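You operate a simulated robot arm through the tools that you are given. There is no shell and no other tool.

The job below is to be done with a simulated robot arm. You get a single attempt, and the scene is never put back.

## Task
Light up and solder joints 6 and 8 on the jig.
Fine: open the gas, strike the pilot, heat each till its solder runs; park the torch, shut the gas; the other joints stay open.

Only the result counts: the job must be done as asked and must still hold three seconds after the hand-in. Knocking over, shifting, dropping, spilling or breaking anything else fails it.

## Robot
A 7-joint arm with a two-finger parallel gripper, fixed in place. Base frame: the origin is on the floor under the middle of its stand, x ahead of it, y to its left, z up; the work surface is at about z = 0.84. Units: m, rad, N and s.
With the tool pointing down near the work surface it reaches from about 0.26 to 0.72 m from the base axis. Its first joint turns from -2.496 to 2.496 rad. Payload 3 kg.
Tool frame: the origin (TCP) lies between the finger pads and is the grasp point; the fingertips stand 0.03 m ahead of it; z points along the fingers, y is the line along which they close. Largest opening 0.094 m; finger width 0.028, thickness 0.01; the body of the gripper, 0.05 by 0.096 m, starts 0.055 m behind the TCP.
Orientation is told as [roll, pitch, yaw] about the base's x, y, z axes, in that order, counted from this pose: with the fingers straight down and closing along the base's y, the tool's x points along the base's -x, its y along +y and its z along -z.

## Interface
- The arm moves only by the tool jog_arm. Its argument "rows" is a list of rows, each a list of 7 numbers: the shift along the base's x, y, z in m, then the turn, a rotation vector about the base's x, y, z in rad, then the closure, from 0 (fully open) to 1 (shut). In form: [[dx, dy, dz, wx, wy, wz, fingers], ...]. A call has 1 to 20 rows; each row shifts and turns the commanded pose from where the row before left it. Each row takes 0.2 s and may step no farther than 0.05 m and 0.15 rad from the row before; otherwise, or with a gripper value out of range, the whole call is refused. Where a pose cannot be reached the arm comes as near as it can. A force on the tool above 50 N (or 10 N above the force at the start of the call, whichever is more), or a blocked arm, ends the call early, and 0.2 s more pass. The fingers move at their own pace (about 0.045 m/s each) and stop on an object; they squeeze with about 31 N. The grip force told is the motor's: it shows also when the fingers shut on nothing. Time passes only in rows, and 0.2 s behind the last, so rows that do not move let the fingers close. It gives the time, the measured TCP pose, the force on the tool (base axes), the opening and the grip force at its end, in the units of the frame above (readings bear some noise), with the torque about the TCP (base axes, N m) and any sound that the robot's microphone picked up.
- Cameras (640 x 400 px; columns grow to the right, rows downward): "scene" is fixed at [0.2193, 0.5011, 1.6628]; the picture's right is [-0.50, -0.87, 0.00], its down [-0.61, 0.35, -0.72] and it looks along [0.62, -0.36, -0.70] (base axes); focal length 341 px, centre (320, 200). "wrist" rides on the gripper at [0.076, 0.014, -0.102] in the tool frame; the picture's right is [-0.18, 0.98, 0.00], its down [-0.75, -0.14, -0.64] and it looks along [-0.63, -0.12, 0.77] (tool axes); focal length 243 px, centre (320, 200). There is no depth. A picture from a camera that has moved, and an enlarged one, comes with that camera's place and axes in the base frame and with its lens.
- snapshot(camera): a new picture of that camera. It takes no simulated time.
- lift_body(by): moves the trunk up (or, below 0, down) by that many m; the arm rides with it, the base frame stays. It gives what a move gives, with no picture.
- zoom(camera, box): a new picture of the part [left, top, right, bottom] of that camera's present view, enlarged. It takes no simulated time.
- finish_job(): hands the job in; it is judged then, once.

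Places have to be worked out from the pictures, the camera data and where the tool is seen. Open the gripper and draw the arm clear of the work before you hand the job in, unless the task says otherwise.

The tools are called after "Request:" as name(argument=value, ...) on one line, values as JSON. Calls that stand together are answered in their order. jog_arm: Moves the arm, as the interface text tells. Its arguments: {"type":"object","properties":{"rows":{"type":"array","items":{"type":"array","items":{"type":"number"}}}},"required":["rows"]} The other tools are called the same way: lift_body (by) moves the trunk up or down; snapshot (camera) takes a picture; zoom (camera, box) takes an enlarged picture of a part of a camera's view; finish_job () hands the job in.

At the start:

```text
time_s: 0.0
position: [0.5599, -0.0255, 1.2794]
tool_rot: [0.0, 0.002, 0.0]
ft_force: [0.0, 0.4, -0.3]
moment: [-0.02, -0.05, 0.01]
gripper_width: 0.0938
grasp_force: 0.1
trunk travel left (down, up): [-0.325, 0.065]
```

scene: 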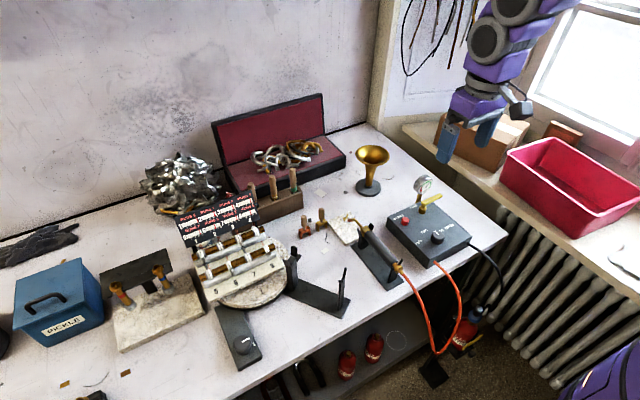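
wrist: 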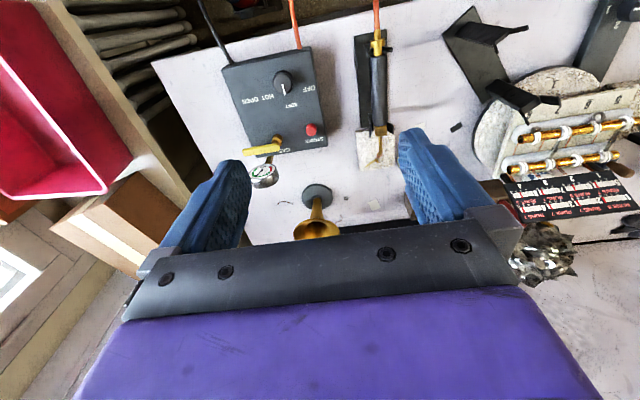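

I'll start by looking closely at the scene, enlarging the gas box, the torch and the jig.

Request:
zoom(camera="scene", box=[340, 140, 520, 280])

Request:
zoom(camera="scene", box=[160, 170, 320, 320])

Request:
zoom(camera="wrist", box=[200, 0, 440, 200])

Request:
zoom(camera="wrist", box=[440, 0, 640, 280])

```text
2.86 times, centred on (430, 210) of scene
camera zoom: at [0.2193, 0.5011, 1.6628], right [-0.5, -0.87, 0.0], down [-0.61, 0.35, -0.72], along [0.62, -0.36, -0.7], focal length 974 px, centre (6, 171)
```

zoom: 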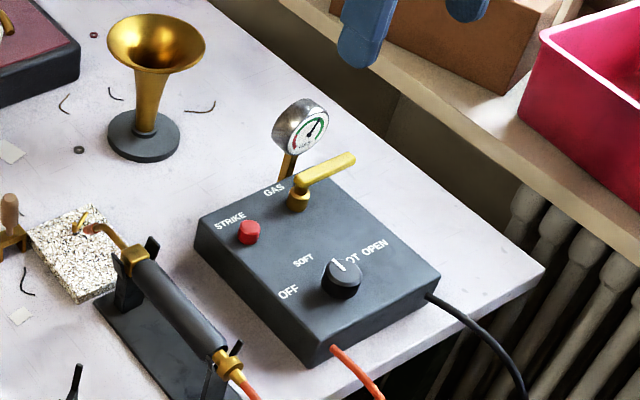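

```text
2.67 times, centred on (240, 245) of scene
camera zoom: at [0.2193, 0.5011, 1.6628], right [-0.5, -0.87, 0.0], down [-0.61, 0.35, -0.72], along [0.62, -0.36, -0.7], focal length 909 px, centre (533, 80)
```

zoom: 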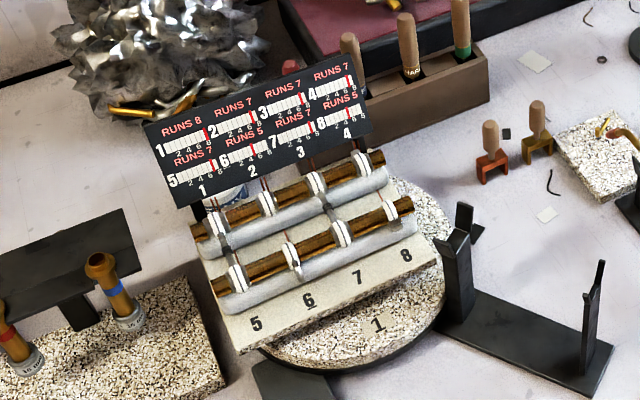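

```text
2.00 times, centred on (320, 100) of wrist
camera zoom: at [0.4845, -0.0102, 1.3822], right [0.18, 0.98, 0.0], down [0.75, -0.14, 0.64], along [0.63, -0.12, -0.77], focal length 485 px, centre (320, 400)
```

zoom: 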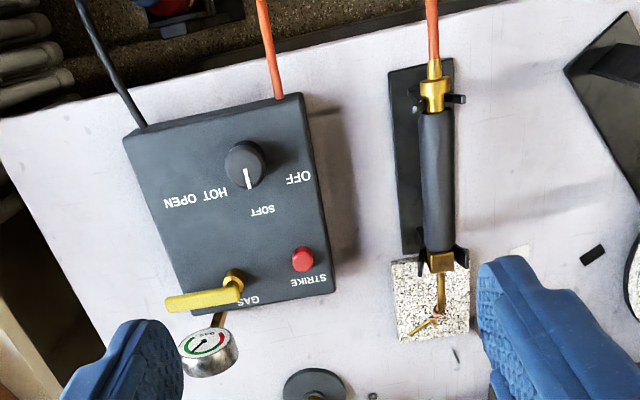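

```text
1.43 times, centred on (540, 140) of wrist
camera zoom: at [0.4845, -0.0102, 1.3822], right [0.18, 0.98, 0.0], down [0.75, -0.14, 0.64], along [0.63, -0.12, -0.77], focal length 347 px, centre (6, 286)
```

zoom: 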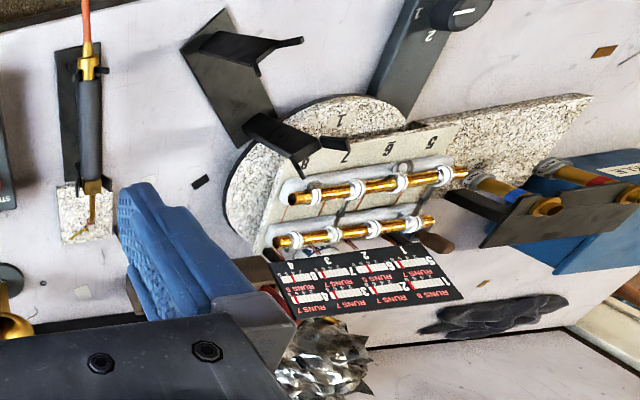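

The gas box carries a lever valve (GAS), a red STRIKE button and a flame knob; the torch lies in a cradle with its nozzle over a granite block. I need closer views of the labels, knob, jig board and turntable.

Request:
zoom(camera="scene", box=[385, 170, 475, 270])

Request:
zoom(camera="scene", box=[175, 190, 265, 250])

Request:
zoom(camera="scene", box=[190, 220, 300, 310])

Request:
zoom(camera="scene", box=[290, 200, 410, 320])

Request:
zoom(camera="scene", box=[200, 280, 290, 380])

Request:
zoom(camera="wrist", box=[210, 40, 340, 200])

Request:
zoom(camera="wrist", box=[470, 60, 640, 220])

```text
4.00 times, centred on (430, 220) of scene
camera zoom: at [0.2193, 0.5011, 1.6628], right [-0.5, -0.87, 0.0], down [-0.61, 0.35, -0.72], along [0.62, -0.36, -0.7], focal length 1364 px, centre (-120, 120)
```

zoom: 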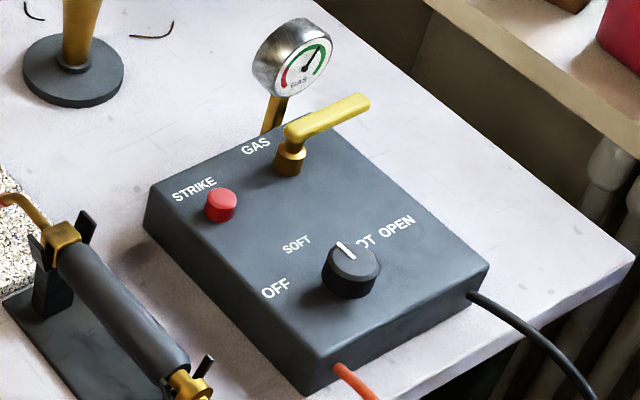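

```text
6.67 times, centred on (220, 220) of scene
camera zoom: at [0.2193, 0.5011, 1.6628], right [-0.5, -0.87, 0.0], down [-0.61, 0.35, -0.72], along [0.62, -0.36, -0.7], focal length 2273 px, centre (987, 67)
```

zoom: 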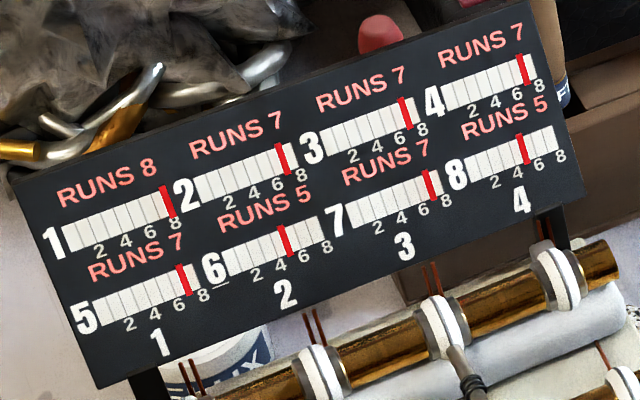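

```text
4.44 times, centred on (245, 265) of scene
camera zoom: at [0.2193, 0.5011, 1.6628], right [-0.5, -0.87, 0.0], down [-0.61, 0.35, -0.72], along [0.62, -0.36, -0.7], focal length 1516 px, centre (653, -89)
```

zoom: 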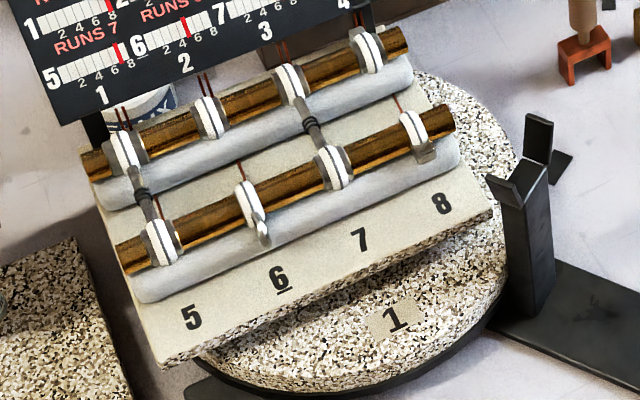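

```text
3.33 times, centred on (350, 260) of scene
camera zoom: at [0.2193, 0.5011, 1.6628], right [-0.5, -0.87, 0.0], down [-0.61, 0.35, -0.72], along [0.62, -0.36, -0.7], focal length 1137 px, centre (220, 0)
```

zoom: 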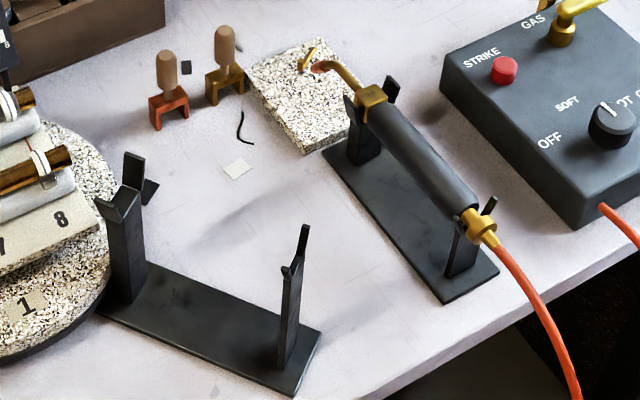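

```text
4.00 times, centred on (245, 330) of scene
camera zoom: at [0.2193, 0.5011, 1.6628], right [-0.5, -0.87, 0.0], down [-0.61, 0.35, -0.72], along [0.62, -0.36, -0.7], focal length 1364 px, centre (620, -320)
```

zoom: 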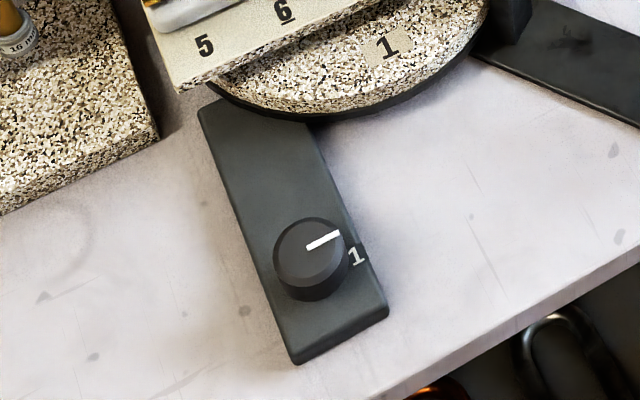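

```text
2.50 times, centred on (275, 120) of wrist
camera zoom: at [0.4845, -0.0102, 1.3822], right [0.18, 0.98, 0.0], down [0.75, -0.14, 0.64], along [0.63, -0.12, -0.77], focal length 606 px, centre (432, 400)
```

zoom: 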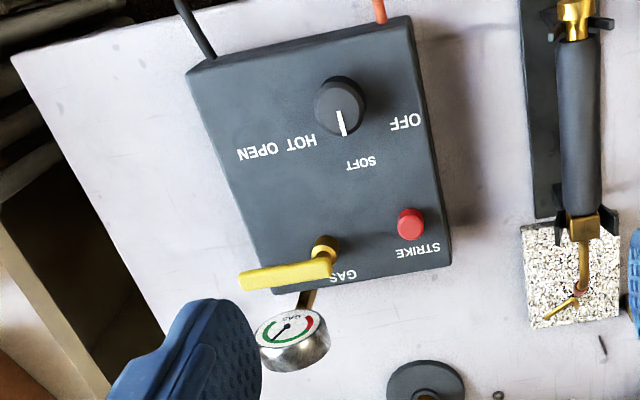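

```text
2.50 times, centred on (555, 140) of wrist
camera zoom: at [0.4845, -0.0102, 1.3822], right [0.18, 0.98, 0.0], down [0.75, -0.14, 0.64], along [0.63, -0.12, -0.77], focal length 606 px, centre (-268, 350)
```

zoom: 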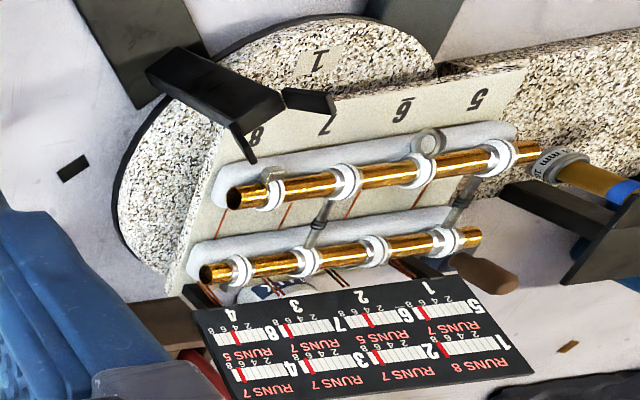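

Joints 6 and 8 sit in the front row, both marked "RUNS 5"; their loops face the front. I'll look at the other tools (tips at left, U-shaped pieces, wooden rack) to rule out surprises.

Request:
zoom(camera="scene", box=[95, 240, 195, 320])

Request:
zoom(camera="scene", box=[240, 160, 370, 250])

Request:
zoom(camera="scene", box=[400, 0, 640, 200])

Request:
zoom(camera="scene", box=[260, 240, 520, 400])

Request:
zoom(camera="wrist", box=[340, 0, 420, 180])

```text
5.00 times, centred on (145, 280) of scene
camera zoom: at [0.2193, 0.5011, 1.6628], right [-0.5, -0.87, 0.0], down [-0.61, 0.35, -0.72], along [0.62, -0.36, -0.7], focal length 1705 px, centre (1195, -200)
```

zoom: 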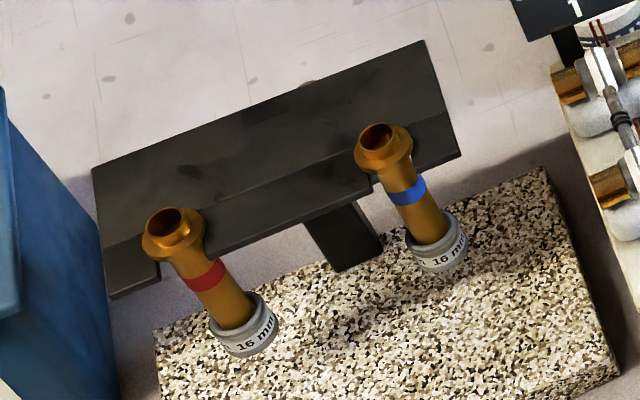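

```text
4.44 times, centred on (305, 205) of scene
camera zoom: at [0.2193, 0.5011, 1.6628], right [-0.5, -0.87, 0.0], down [-0.61, 0.35, -0.72], along [0.62, -0.36, -0.7], focal length 1516 px, centre (387, 178)
```

zoom: 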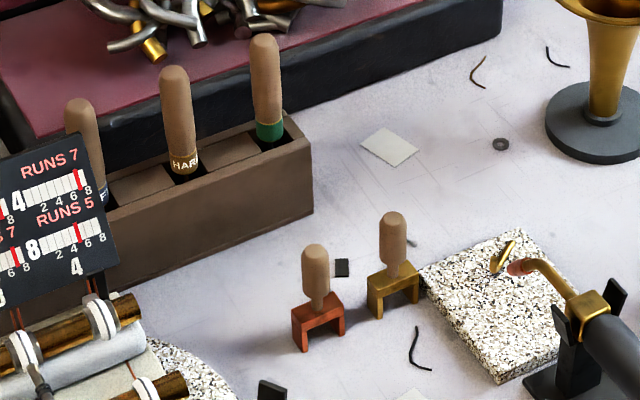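

```text
2.00 times, centred on (520, 100) of scene
camera zoom: at [0.2193, 0.5011, 1.6628], right [-0.5, -0.87, 0.0], down [-0.61, 0.35, -0.72], along [0.62, -0.36, -0.7], focal length 682 px, centre (-80, 400)
```

zoom: 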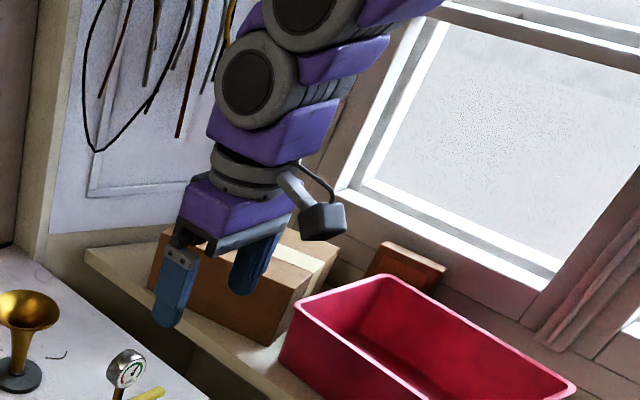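

```text
2.46 times, centred on (390, 320) of scene
camera zoom: at [0.2193, 0.5011, 1.6628], right [-0.5, -0.87, 0.0], down [-0.61, 0.35, -0.72], along [0.62, -0.36, -0.7], focal length 839 px, centre (148, -95)
```

zoom: 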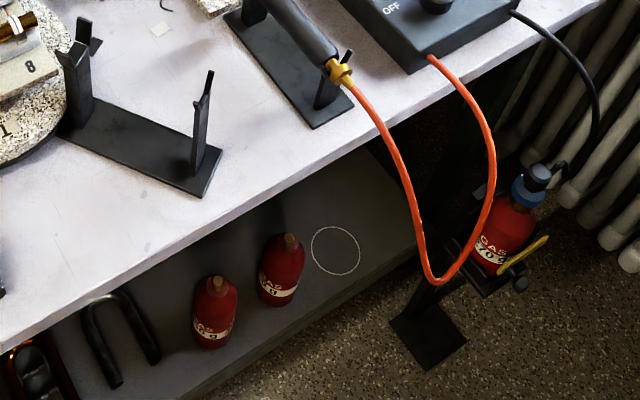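

```text
2.22 times, centred on (380, 90) of wrist
camera zoom: at [0.4845, -0.0102, 1.3822], right [0.18, 0.98, 0.0], down [0.75, -0.14, 0.64], along [0.63, -0.12, -0.77], focal length 539 px, centre (187, 444)
```

zoom: 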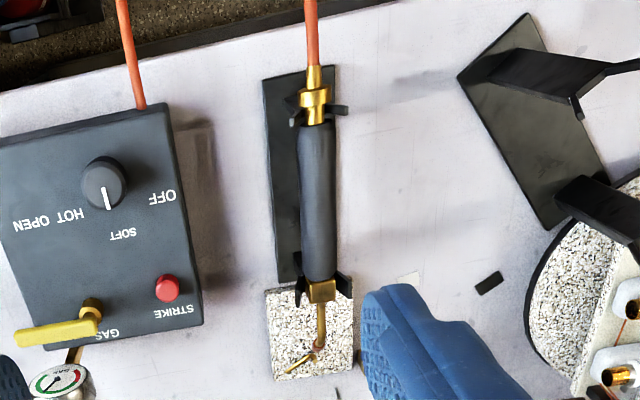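

The gas box looks roughly axis-aligned at x 0.55–0.735, y −0.04 to −0.23, with its top near z 0.885. The lever pivot is near (0.70, −0.147) with its handle along −y, and the knob points about at SOFT. I'll lower the arm to a viewing pose for a closer look.

Request:
jog_arm(rows=[[-0.012, -0.012, -0.04, 0, 0, 0, 0], [-0.012, -0.012, -0.04, 0, 0, 0, 0], [-0.012, -0.012, -0.04, 0, 0, 0, 0], [-0.012, -0.012, -0.04, 0, 0, 0, 0], [-0.012, -0.012, -0.04, 0, 0, 0, 0], [0, 0, 0, 0, 0, 0, 0]])

Request:
snapshot(camera="wrist")

Request:
snapshot(camera="scene")

```text
time_s: 1.4
position: [0.4996, -0.086, 1.0794]
tool_rot: [-0.001, -0.003, 0.0]
ft_force: [-0.9, -0.4, -0.3]
moment: [0.03, 0.0, -0.01]
gripper_width: 0.0938
grasp_force: 0.0
trunk travel left (down, up): [-0.325, 0.065]
```

```text
taken
camera wrist: at [0.4224, -0.0714, 1.1818], right [0.18, 0.98, 0.0], down [0.75, -0.14, 0.64], along [0.63, -0.12, -0.77], focal length 243 px, centre (320, 200)
```

wrist: 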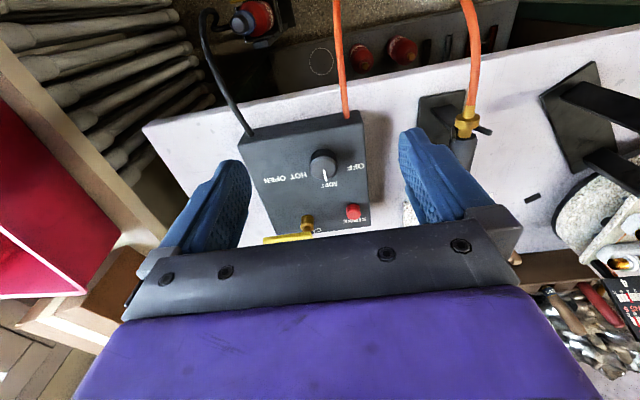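

```text
taken
```

scene: 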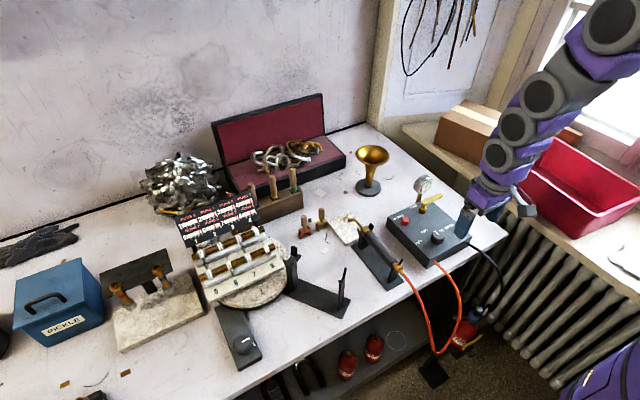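

The gas box is in view; I'll enlarge it and the torch end to fix the geometry.

Request:
zoom(camera="wrist", box=[230, 100, 400, 250])

Request:
zoom(camera="wrist", box=[400, 60, 640, 260])

Request:
zoom(camera="scene", box=[390, 170, 480, 270])

```text
2.67 times, centred on (315, 175) of wrist
camera zoom: at [0.4224, -0.0714, 1.1818], right [0.18, 0.98, 0.0], down [0.75, -0.14, 0.64], along [0.63, -0.12, -0.77], focal length 647 px, centre (333, 267)
```

zoom: 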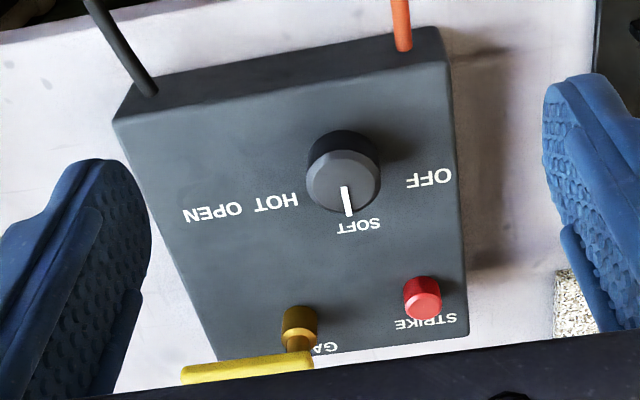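

```text
2.00 times, centred on (520, 160) of wrist
camera zoom: at [0.4224, -0.0714, 1.1818], right [0.18, 0.98, 0.0], down [0.75, -0.14, 0.64], along [0.63, -0.12, -0.77], focal length 485 px, centre (-80, 280)
```

zoom: 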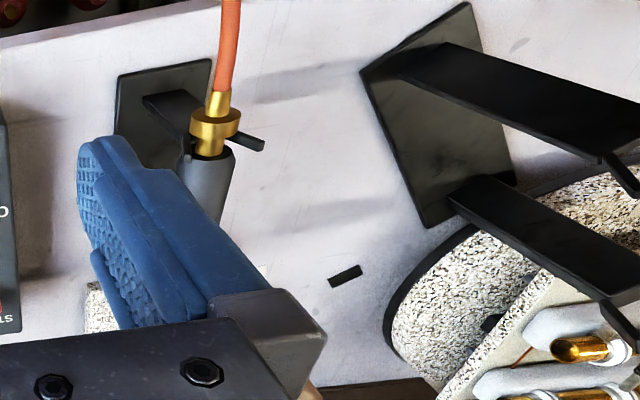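

```text
4.00 times, centred on (435, 220) of scene
camera zoom: at [0.2193, 0.5011, 1.6628], right [-0.5, -0.87, 0.0], down [-0.61, 0.35, -0.72], along [0.62, -0.36, -0.7], focal length 1364 px, centre (-140, 120)
```

zoom: 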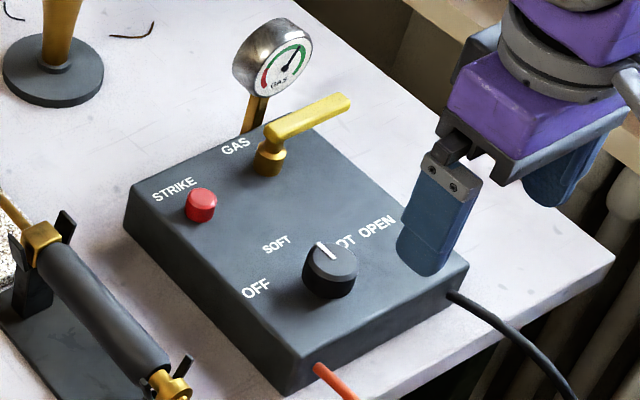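

Triangulating the two views: handle tip near (0.70, −0.213, 0.925), button near (0.689, −0.067), torch along x at y≈0.065, and joints 8 and 6 near (0.753, 0.353, 0.96) and (0.753, 0.453, 0.96). Next I'll look at the torch from above.

Request:
jog_arm(rows=[[0.0, 0.0, 0.02, 0, 0, 0, 0], [0.025, 0.028, 0.005, 0, 0, 0, 0], [0.025, 0.028, 0.005, 0, 0, 0, 0], [0.025, 0.028, 0.005, 0, 0, 0, 0], [0.025, 0.028, 0.005, 0, 0, 0, 0], [0.025, 0.028, 0, 0, 0, 0, 0], [0, 0, 0, 0, 0, 0, 0]])

Request:
snapshot(camera="wrist")

Request:
zoom(camera="wrist", box=[240, 0, 420, 240])

```text
time_s: 3.0
position: [0.6254, 0.0576, 1.1196]
tool_rot: [-0.001, 0.0, 0.0]
ft_force: [-0.4, 0.1, -0.2]
moment: [-0.03, 0.01, 0.0]
gripper_width: 0.094
grasp_force: 0.0
trunk travel left (down, up): [-0.325, 0.065]
```

```text
taken
camera wrist: at [0.5492, 0.0721, 1.2233], right [0.18, 0.98, 0.0], down [0.75, -0.14, 0.64], along [0.63, -0.12, -0.77], focal length 243 px, centre (320, 200)
```

wrist: 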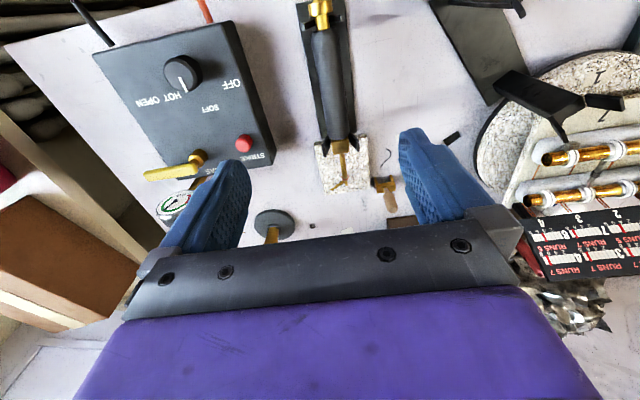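

```text
1.67 times, centred on (330, 120) of wrist
camera zoom: at [0.5492, 0.0721, 1.2233], right [0.18, 0.98, 0.0], down [0.75, -0.14, 0.64], along [0.63, -0.12, -0.77], focal length 404 px, centre (303, 333)
```

zoom: 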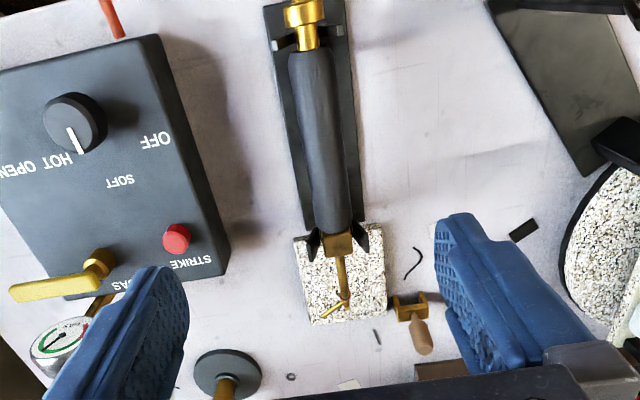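

I'll enlarge the torch and nozzle area to pin its axis and ends.

Request:
zoom(camera="wrist", box=[290, 0, 400, 110])

Request:
zoom(camera="wrist", box=[300, 110, 400, 210])

Request:
zoom(camera="scene", box=[325, 200, 415, 290])

```text
3.64 times, centred on (345, 55) of wrist
camera zoom: at [0.5492, 0.0721, 1.2233], right [0.18, 0.98, 0.0], down [0.75, -0.14, 0.64], along [0.63, -0.12, -0.77], focal length 882 px, centre (229, 727)
```

zoom: 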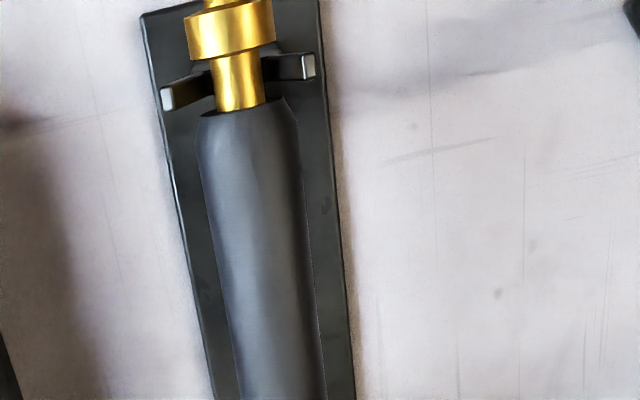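

```text
4.00 times, centred on (350, 160) of wrist
camera zoom: at [0.5492, 0.0721, 1.2233], right [0.18, 0.98, 0.0], down [0.75, -0.14, 0.64], along [0.63, -0.12, -0.77], focal length 970 px, centre (200, 360)
```

zoom: 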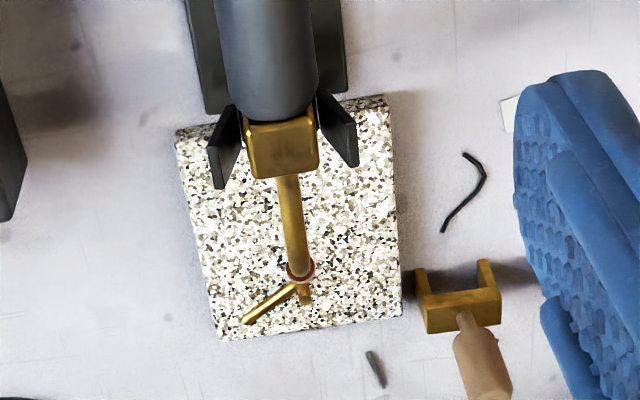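

```text
4.44 times, centred on (370, 245) of scene
camera zoom: at [0.2193, 0.5011, 1.6628], right [-0.5, -0.87, 0.0], down [-0.61, 0.35, -0.72], along [0.62, -0.36, -0.7], focal length 1516 px, centre (98, 0)
```

zoom: 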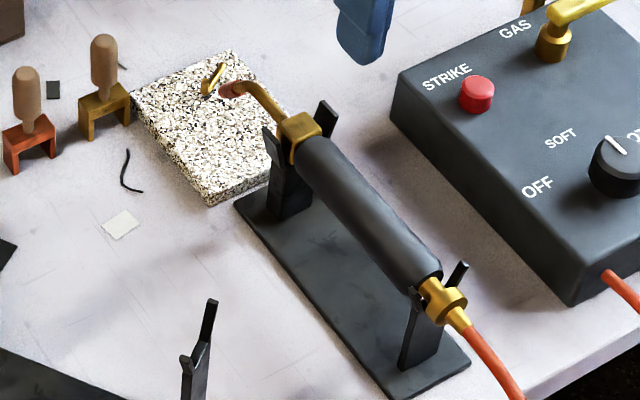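

The torch handle is about 30 mm thick, with its axis at y≈0.071, z≈0.92 between x 0.575 and 0.695. The nozzle tip is near (0.781, 0.072, 0.895), angled about 45° down. Now I'll turn the gripper 90° and move above the gas lever so the fingers can straddle its handle.

Request:
jog_arm(rows=[[0.006, -0.0206, -0.006, 0, 0, 0.1309, 0], [0.006, -0.0206, -0.006, 0, 0, 0.1309, 0], [0.006, -0.0206, -0.006, 0, 0, 0.1309, 0], [0.006, -0.0206, -0.006, 0, 0, 0.1309, 0], [0.006, -0.0206, -0.006, 0, 0, 0.1309, 0], [0.006, -0.0206, -0.006, 0, 0, 0.1309, 0], [0.006, -0.0206, -0.006, 0, 0, 0.1309, 0], [0.006, -0.0206, -0.006, 0, 0, 0.1309, 0], [0.006, -0.0206, -0.006, 0, 0, 0.1309, 0], [0.006, -0.0206, -0.006, 0, 0, 0.1309, 0], [0.006, -0.0206, -0.006, 0, 0, 0.1309, 0], [0.006, -0.0206, -0.006, 0, 0, 0.1309, 0], [0, 0, 0, 0, 0, 0, 0]])

Request:
snapshot(camera="wrist")

Request:
snapshot(camera="scene")

```text
time_s: 5.8
position: [0.6954, -0.1924, 1.0465]
tool_rot: [0.002, -0.004, 1.571]
ft_force: [0.1, 0.5, -0.8]
moment: [0.04, -0.01, 0.01]
gripper_width: 0.0941
grasp_force: 0.0
trunk travel left (down, up): [-0.325, 0.065]
```

```text
taken
camera wrist: at [0.6817, -0.2685, 1.1484], right [-0.98, 0.18, 0.0], down [0.14, 0.75, 0.64], along [0.12, 0.63, -0.77], focal length 243 px, centre (320, 200)
```

wrist: 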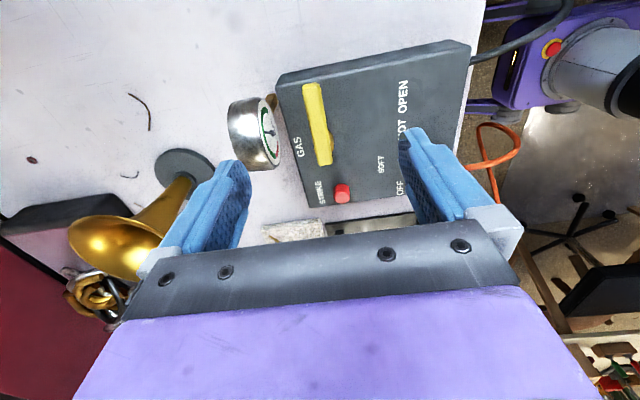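

```text
taken
```

scene: 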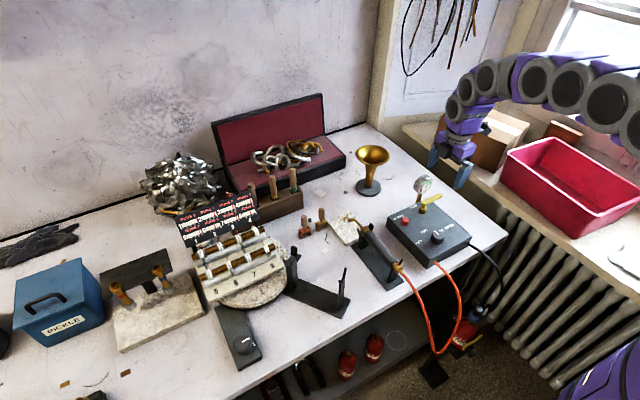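

The 90° pose was reached cleanly above the lever. I'll enlarge to get exact handle and gauge places before lowering.

Request:
zoom(camera="wrist", box=[220, 60, 420, 210])

Request:
zoom(camera="scene", box=[390, 130, 490, 230])

```text
2.67 times, centred on (320, 135) of wrist
camera zoom: at [0.6817, -0.2685, 1.1484], right [-0.98, 0.18, 0.0], down [0.14, 0.75, 0.64], along [0.12, 0.63, -0.77], focal length 647 px, centre (320, 373)
```

zoom: 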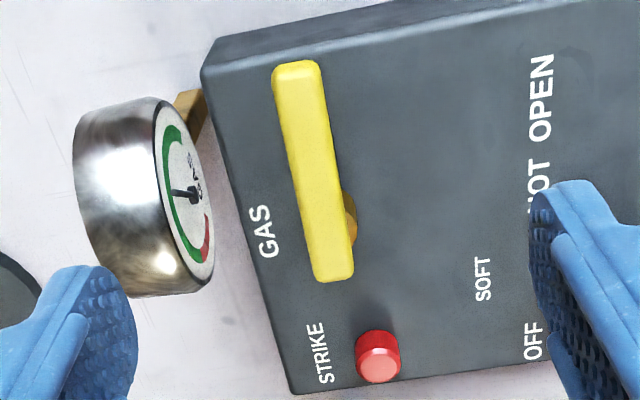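

```text
4.00 times, centred on (440, 180) of scene
camera zoom: at [0.2193, 0.5011, 1.6628], right [-0.5, -0.87, 0.0], down [-0.61, 0.35, -0.72], along [0.62, -0.36, -0.7], focal length 1364 px, centre (-160, 280)
```

zoom: 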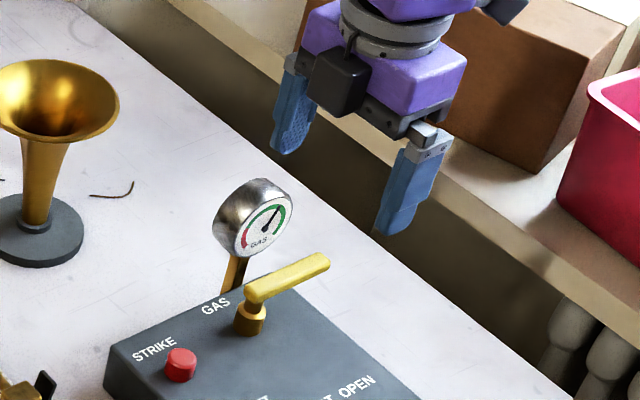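

The handle runs along y at x≈0.701 from y −0.137 to −0.212 with its pivot near (0.70, −0.147), and the gauge face is at x≈0.743. I'll narrow the fingers to about 34 mm, align over the handle end, and lower to z≈0.96 to check the reach.

Request:
jog_arm(rows=[[0.006, -0.0076, 0, 0, 0, 0, 0.64], [0, 0, 0, 0, 0, 0, 0.64], [0, 0, 0, 0, 0, 0, 0.64], [0, 0, 0, 0, 0, 0, 0.64], [0, 0, -0.03, 0, 0, 0, 0.64], [0, 0, -0.03, 0, 0, 0, 0.64], [0, 0, -0.02, 0, 0, 0, 0.64], [0, 0, 0, 0, 0, 0, 0.64]])

Request:
snapshot(camera="wrist")

Request:
zoom(camera="scene", box=[390, 130, 490, 230])

```text
time_s: 7.6
position: [0.7026, -0.2027, 0.9664]
tool_rot: [-0.001, -0.002, 1.569]
ft_force: [-0.2, 0.3, -0.6]
moment: [0.01, 0.02, 0.05]
gripper_width: 0.0337
grasp_force: 0.1
trunk travel left (down, up): [-0.325, 0.065]
```

```text
taken
camera wrist: at [0.6875, -0.2783, 1.0693], right [-0.98, 0.19, 0.0], down [0.14, 0.75, 0.64], along [0.12, 0.63, -0.77], focal length 243 px, centre (320, 200)
```

wrist: 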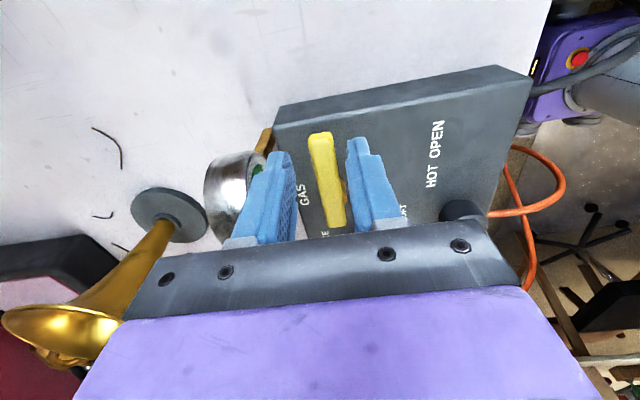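

```text
4.00 times, centred on (440, 180) of scene
camera zoom: at [0.2193, 0.5011, 1.6628], right [-0.5, -0.87, 0.0], down [-0.61, 0.35, -0.72], along [0.62, -0.36, -0.7], focal length 1364 px, centre (-160, 280)
```

zoom: 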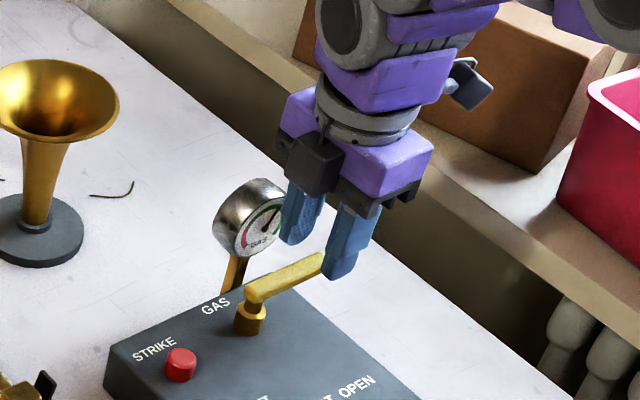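

The handle sits between the fingers. I'll lower onto it, close to a loose fork, and start turning the lever clockwise toward OPEN for the first half.

Request:
jog_arm(rows=[[-0.001, 0, -0.016, 0, 0, 0, 0.64], [0, 0, -0.016, 0, 0, 0, 0.64], [0, 0, 0, 0, 0, 0, 0.76], [0, 0, 0, 0, 0, 0, 0.76]])

Request:
zoom(camera="wrist", box=[220, 60, 460, 240])

Request:
zoom(camera="scene", box=[390, 130, 490, 230])

```text
time_s: 8.6
position: [0.7007, -0.2023, 0.9354]
tool_rot: [0.001, -0.002, 1.568]
ft_force: [-2.4, 0.4, -0.1]
moment: [0.01, 0.0, 0.05]
gripper_width: 0.0238
grasp_force: 0.8
trunk travel left (down, up): [-0.325, 0.065]
```

```text
2.22 times, centred on (340, 150) of wrist
camera zoom: at [0.6875, -0.2782, 1.038], right [-0.98, 0.19, 0.0], down [0.14, 0.75, 0.64], along [0.12, 0.63, -0.77], focal length 539 px, centre (276, 311)
```

zoom: 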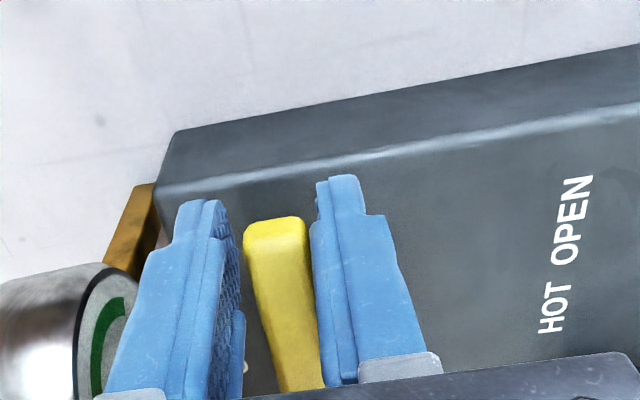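

```text
4.00 times, centred on (440, 180) of scene
camera zoom: at [0.2193, 0.5011, 1.6628], right [-0.5, -0.87, 0.0], down [-0.61, 0.35, -0.72], along [0.62, -0.36, -0.7], focal length 1364 px, centre (-160, 280)
```

zoom: 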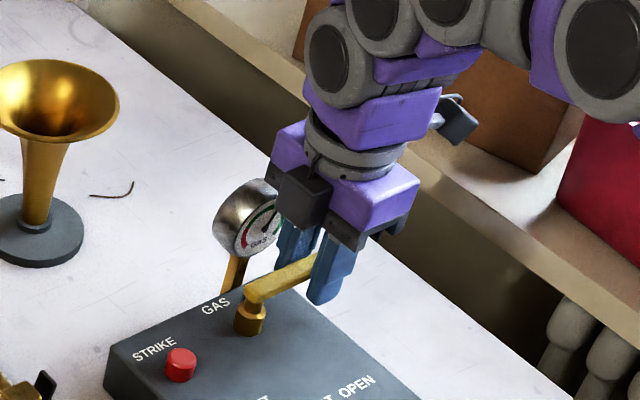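

The handle is captured between the fingertips with clearance. I'll sweep the first half of the clockwise arc.

Request:
jog_arm(rows=[[-0.0075, 0.0002, 0, 0, 0, -0.1353, 0.76], [-0.0074, 0.0012, 0, 0, 0, -0.1353, 0.76], [-0.0072, 0.0022, 0, 0, 0, -0.1353, 0.76], [-0.0069, 0.0031, 0, 0, 0, -0.1353, 0.76], [-0.0064, 0.004, 0, 0, 0, -0.1353, 0.76], [-0.0058, 0.0049, 0, 0, 0, -0.1353, 0.76]])

Request:
zoom(camera="wrist", box=[200, 40, 460, 240])

Request:
zoom(camera="scene", box=[390, 130, 490, 230])

```text
time_s: 10.0
position: [0.6586, -0.1852, 0.9344]
tool_rot: [0.002, -0.002, 0.755]
ft_force: [0.3, 0.1, -0.4]
moment: [0.01, -0.01, -0.03]
gripper_width: 0.0228
grasp_force: 0.8
trunk travel left (down, up): [-0.325, 0.065]
```

```text
2.00 times, centred on (330, 140) of wrist
camera zoom: at [0.5937, -0.2259, 1.0369], right [-0.54, 0.84, 0.0], down [0.65, 0.41, 0.64], along [0.54, 0.35, -0.77], focal length 485 px, centre (300, 320)
```

zoom: 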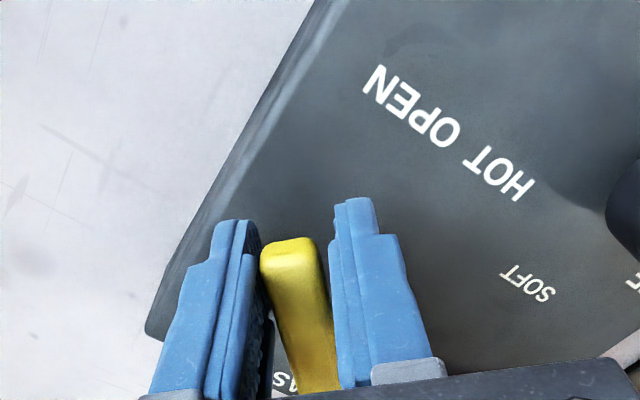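

```text
4.00 times, centred on (440, 180) of scene
camera zoom: at [0.2193, 0.5011, 1.6628], right [-0.5, -0.87, 0.0], down [-0.61, 0.35, -0.72], along [0.62, -0.36, -0.7], focal length 1364 px, centre (-160, 280)
```

zoom: 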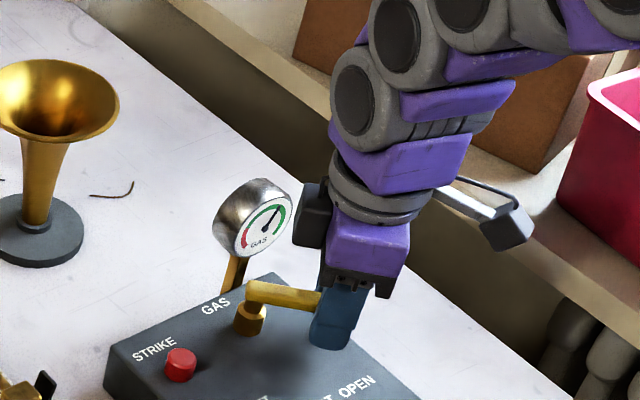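

The lever follows smoothly. I'll continue the second half of the arc.

Request:
jog_arm(rows=[[-0.005, 0.0056, 0, 0, 0, -0.1353, 0.76], [-0.0043, 0.0062, 0, 0, 0, -0.1353, 0.76], [-0.0034, 0.0067, 0, 0, 0, -0.1353, 0.76], [-0.0024, 0.0071, 0, 0, 0, -0.1353, 0.76], [-0.0015, 0.0074, 0, 0, 0, -0.1353, 0.76], [-0.0005, 0.0075, 0, 0, 0, -0.1353, 0.76]])

Request:
zoom(camera="wrist", box=[200, 40, 460, 240])

Request:
zoom(camera="scene", box=[390, 130, 490, 230])

```text
time_s: 11.4
position: [0.641, -0.1449, 0.9341]
tool_rot: [0.0, 0.002, -0.056]
ft_force: [-0.8, -0.7, -1.1]
moment: [-0.04, 0.01, -0.02]
gripper_width: 0.0231
grasp_force: 0.1
trunk travel left (down, up): [-0.325, 0.065]
```

```text
2.00 times, centred on (330, 140) of wrist
camera zoom: at [0.5659, -0.1263, 1.0381], right [0.24, 0.97, 0.0], down [0.74, -0.18, 0.64], along [0.62, -0.15, -0.77], focal length 485 px, centre (300, 320)
```

zoom: 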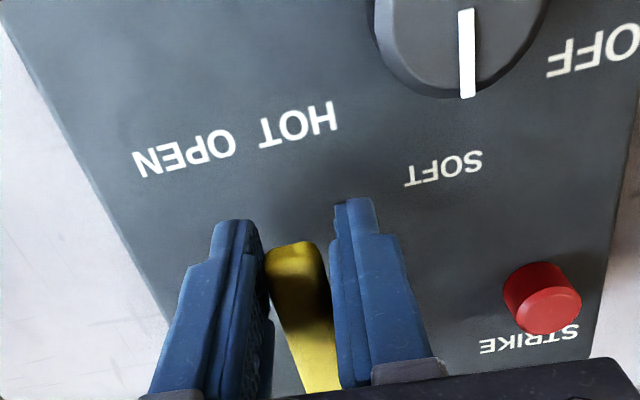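

```text
4.00 times, centred on (440, 180) of scene
camera zoom: at [0.2193, 0.5011, 1.6628], right [-0.5, -0.87, 0.0], down [-0.61, 0.35, -0.72], along [0.62, -0.36, -0.7], focal length 1364 px, centre (-160, 280)
```

zoom: 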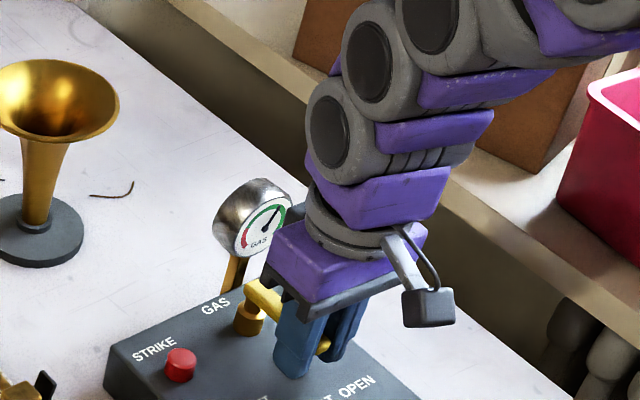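

The handle now points along −x. I'll push slightly farther to find the end stop, watching the force.

Request:
jog_arm(rows=[[0.0002, 0.004, 0, 0, 0, -0.05, 0.76], [0.0004, 0.004, 0, 0, 0, -0.05, 0.76], [0, 0, 0, 0, 0, 0, 0.76]])

Request:
zoom(camera="wrist", box=[200, 40, 460, 240])

Request:
zoom(camera="scene", box=[300, 190, 480, 300])

```text
time_s: 12.2
position: [0.64, -0.1389, 0.9365]
tool_rot: [0.003, 0.002, -0.154]
ft_force: [-7.2, -12.7, -3.1]
moment: [0.0, 0.13, 0.0]
gripper_width: 0.0301
grasp_force: 6.6
trunk travel left (down, up): [-0.325, 0.065]
```

```text
2.00 times, centred on (330, 140) of wrist
camera zoom: at [0.5676, -0.1126, 1.0387], right [0.33, 0.94, 0.0], down [0.72, -0.26, 0.64], along [0.6, -0.21, -0.77], focal length 485 px, centre (300, 320)
```

zoom: 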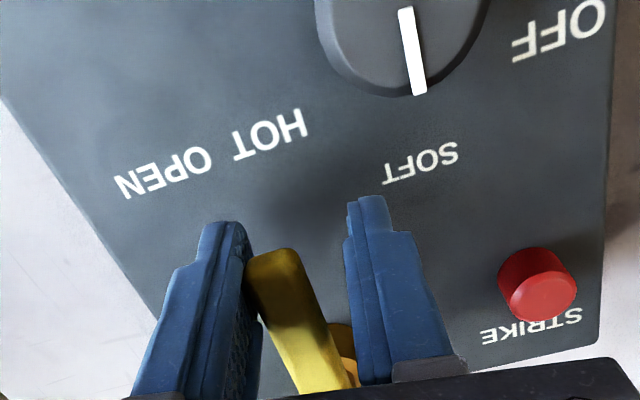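

```text
3.56 times, centred on (390, 245) of scene
camera zoom: at [0.2193, 0.5011, 1.6628], right [-0.5, -0.87, 0.0], down [-0.61, 0.35, -0.72], along [0.62, -0.36, -0.7], focal length 1212 px, centre (71, 40)
```

zoom: 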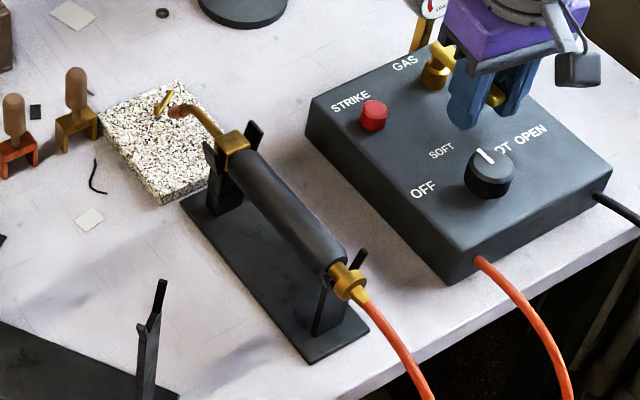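

I hit the end stop (about −13 N), so the lever is fully open along −x. I'll ease off, open a little, lift clear, and check the lever stays put.

Request:
jog_arm(rows=[[0, -0.006, 0, 0, 0, 0.05, 0.64], [0, -0.001, 0, 0, 0, 0, 0.64], [0, 0, 0.03, 0, 0, 0, 0.64], [0, 0, 0.04, 0, 0, 0.05, 0.64], [0.01, 0.02, 0.02, 0, 0, 0.054, 1], [0.02, 0.03, 0, 0, 0, 0, 1], [0.019, 0.028, 0, 0, 0, 0, 1], [0, 0, 0, 0, 0, 0, 1]])

Request:
snapshot(camera="wrist")

Request:
zoom(camera="scene", box=[380, 130, 480, 270])

```text
time_s: 14.0
position: [0.6903, -0.0649, 1.0273]
tool_rot: [-0.001, 0.001, 0.0]
ft_force: [-0.2, -0.8, 0.7]
moment: [0.01, 0.02, -0.01]
gripper_width: 0.0003
grasp_force: 31.0
trunk travel left (down, up): [-0.325, 0.065]
```

```text
taken
camera wrist: at [0.6143, -0.0502, 1.1289], right [0.18, 0.98, 0.0], down [0.75, -0.14, 0.64], along [0.63, -0.12, -0.77], focal length 243 px, centre (320, 200)
```

wrist: 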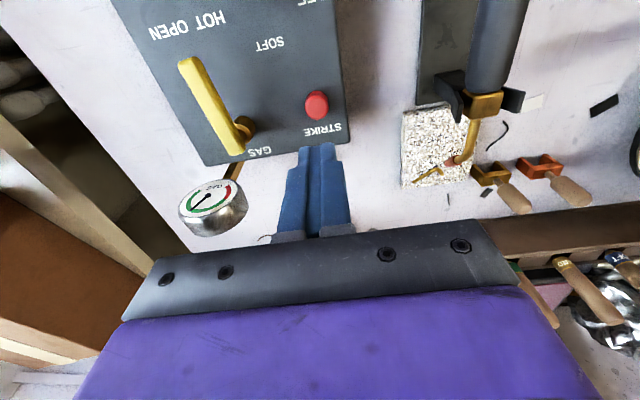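

```text
2.86 times, centred on (430, 200) of scene
camera zoom: at [0.2193, 0.5011, 1.6628], right [-0.5, -0.87, 0.0], down [-0.61, 0.35, -0.72], along [0.62, -0.36, -0.7], focal length 974 px, centre (6, 200)
```

zoom: 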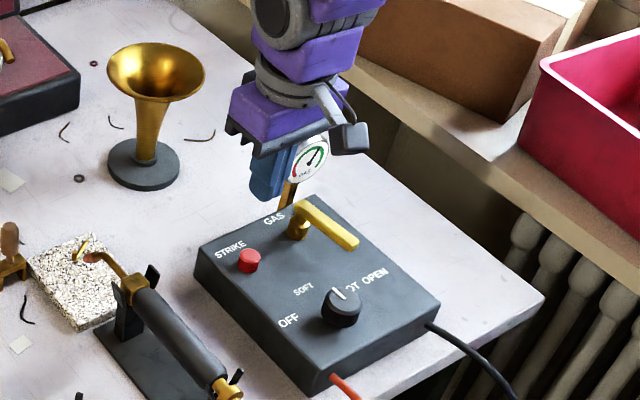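

The lever stays open. The button is at about (0.690, −0.068) right under the closed fingertips, so I'll lower to just above it and then press gently in small steps.

Request:
jog_arm(rows=[[0, -0.003, -0.03, 0, 0, 0, 1], [0, 0, -0.03, 0, 0, 0, 1], [0, 0, -0.02, 0, 0, 0, 1], [0, 0, -0.006, 0, 0, 0, 1], [0, 0, -0.004, 0, 0, 0, 1]])

Request:
zoom(camera="scene", box=[330, 170, 460, 270])

```text
time_s: 15.2
position: [0.6931, -0.0682, 0.9362]
tool_rot: [-0.001, -0.002, 0.0]
ft_force: [-0.9, 0.5, 0.5]
moment: [-0.07, 0.02, -0.03]
gripper_width: 0.0
grasp_force: 30.8
trunk travel left (down, up): [-0.325, 0.065]
```

```text
4.00 times, centred on (395, 220) of scene
camera zoom: at [0.2193, 0.5011, 1.6628], right [-0.5, -0.87, 0.0], down [-0.61, 0.35, -0.72], along [0.62, -0.36, -0.7], focal length 1364 px, centre (20, 120)
```

zoom: 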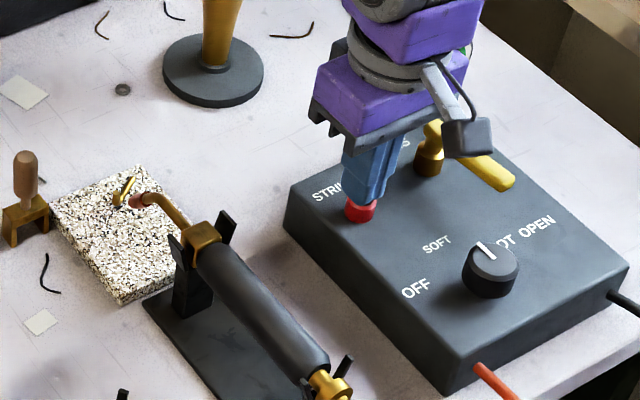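

The tips are just above the button. Now I press in 3 mm steps.

Request:
jog_arm(rows=[[-0.001, 0, -0.004, 0, 0, 0, 1], [0, 0, -0.003, 0, 0, 0, 1], [0, 0, -0.003, 0, 0, 0, 1]])

Request:
zoom(camera="scene", box=[330, 170, 460, 270])

```text
time_s: 16.0
position: [0.6907, -0.068, 0.9284]
tool_rot: [-0.001, -0.005, 0.001]
ft_force: [7.7, -0.6, 22.4]
moment: [-0.01, -0.19, 0.01]
gripper_width: 0.0
grasp_force: 31.1
trunk travel left (down, up): [-0.325, 0.065]
heard: click
```

```text
4.00 times, centred on (395, 220) of scene
camera zoom: at [0.2193, 0.5011, 1.6628], right [-0.5, -0.87, 0.0], down [-0.61, 0.35, -0.72], along [0.62, -0.36, -0.7], focal length 1364 px, centre (20, 120)
```

zoom: 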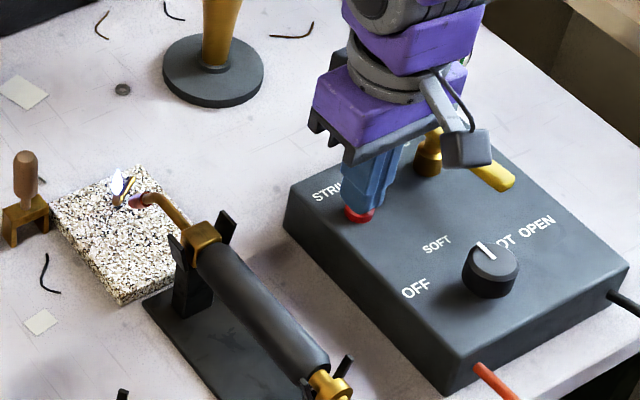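

A click, and a small blue flame is now at the pilot. I'll lift off and look closely at the pilot and nozzle.

Request:
jog_arm(rows=[[0, 0, 0.03, 0, 0, 0, 1], [0, 0, 0.04, 0, 0, 0, 1], [-0.01, 0, 0.04, 0, 0, 0, 0.6], [-0.01, 0.02, 0.03, 0, 0, 0, 0.2], [0, 0, 0, 0, 0, 0, 0]])

Request:
zoom(camera="scene", box=[325, 190, 405, 270])

Request:
snapshot(camera="wrist")

```text
time_s: 17.2
position: [0.6709, -0.0486, 1.0655]
tool_rot: [0.001, -0.002, 0.001]
ft_force: [0.5, -0.3, -1.3]
moment: [0.01, 0.0, 0.01]
gripper_width: 0.0658
grasp_force: 0.1
trunk travel left (down, up): [-0.325, 0.065]
```

```text
5.00 times, centred on (365, 230) of scene
camera zoom: at [0.2193, 0.5011, 1.6628], right [-0.5, -0.87, 0.0], down [-0.61, 0.35, -0.72], along [0.62, -0.36, -0.7], focal length 1705 px, centre (95, 50)
```

zoom: 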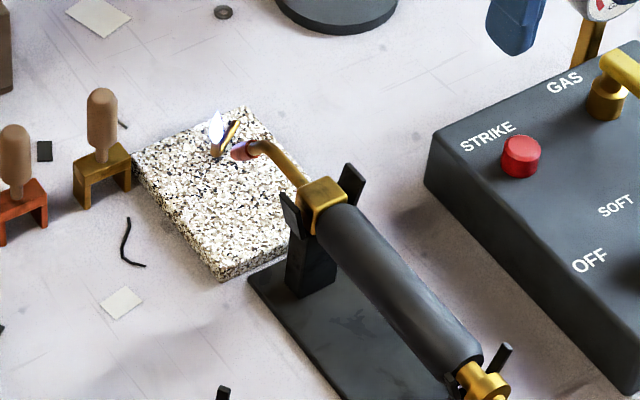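

```text
taken
camera wrist: at [0.5944, -0.0344, 1.1689], right [0.18, 0.98, 0.0], down [0.75, -0.14, 0.64], along [0.63, -0.12, -0.77], focal length 243 px, centre (320, 200)
```

wrist: 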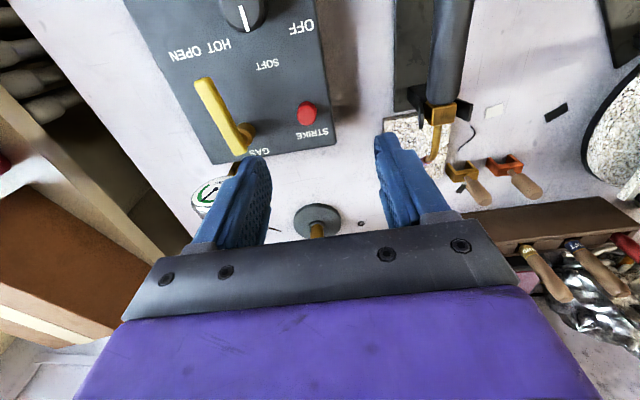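

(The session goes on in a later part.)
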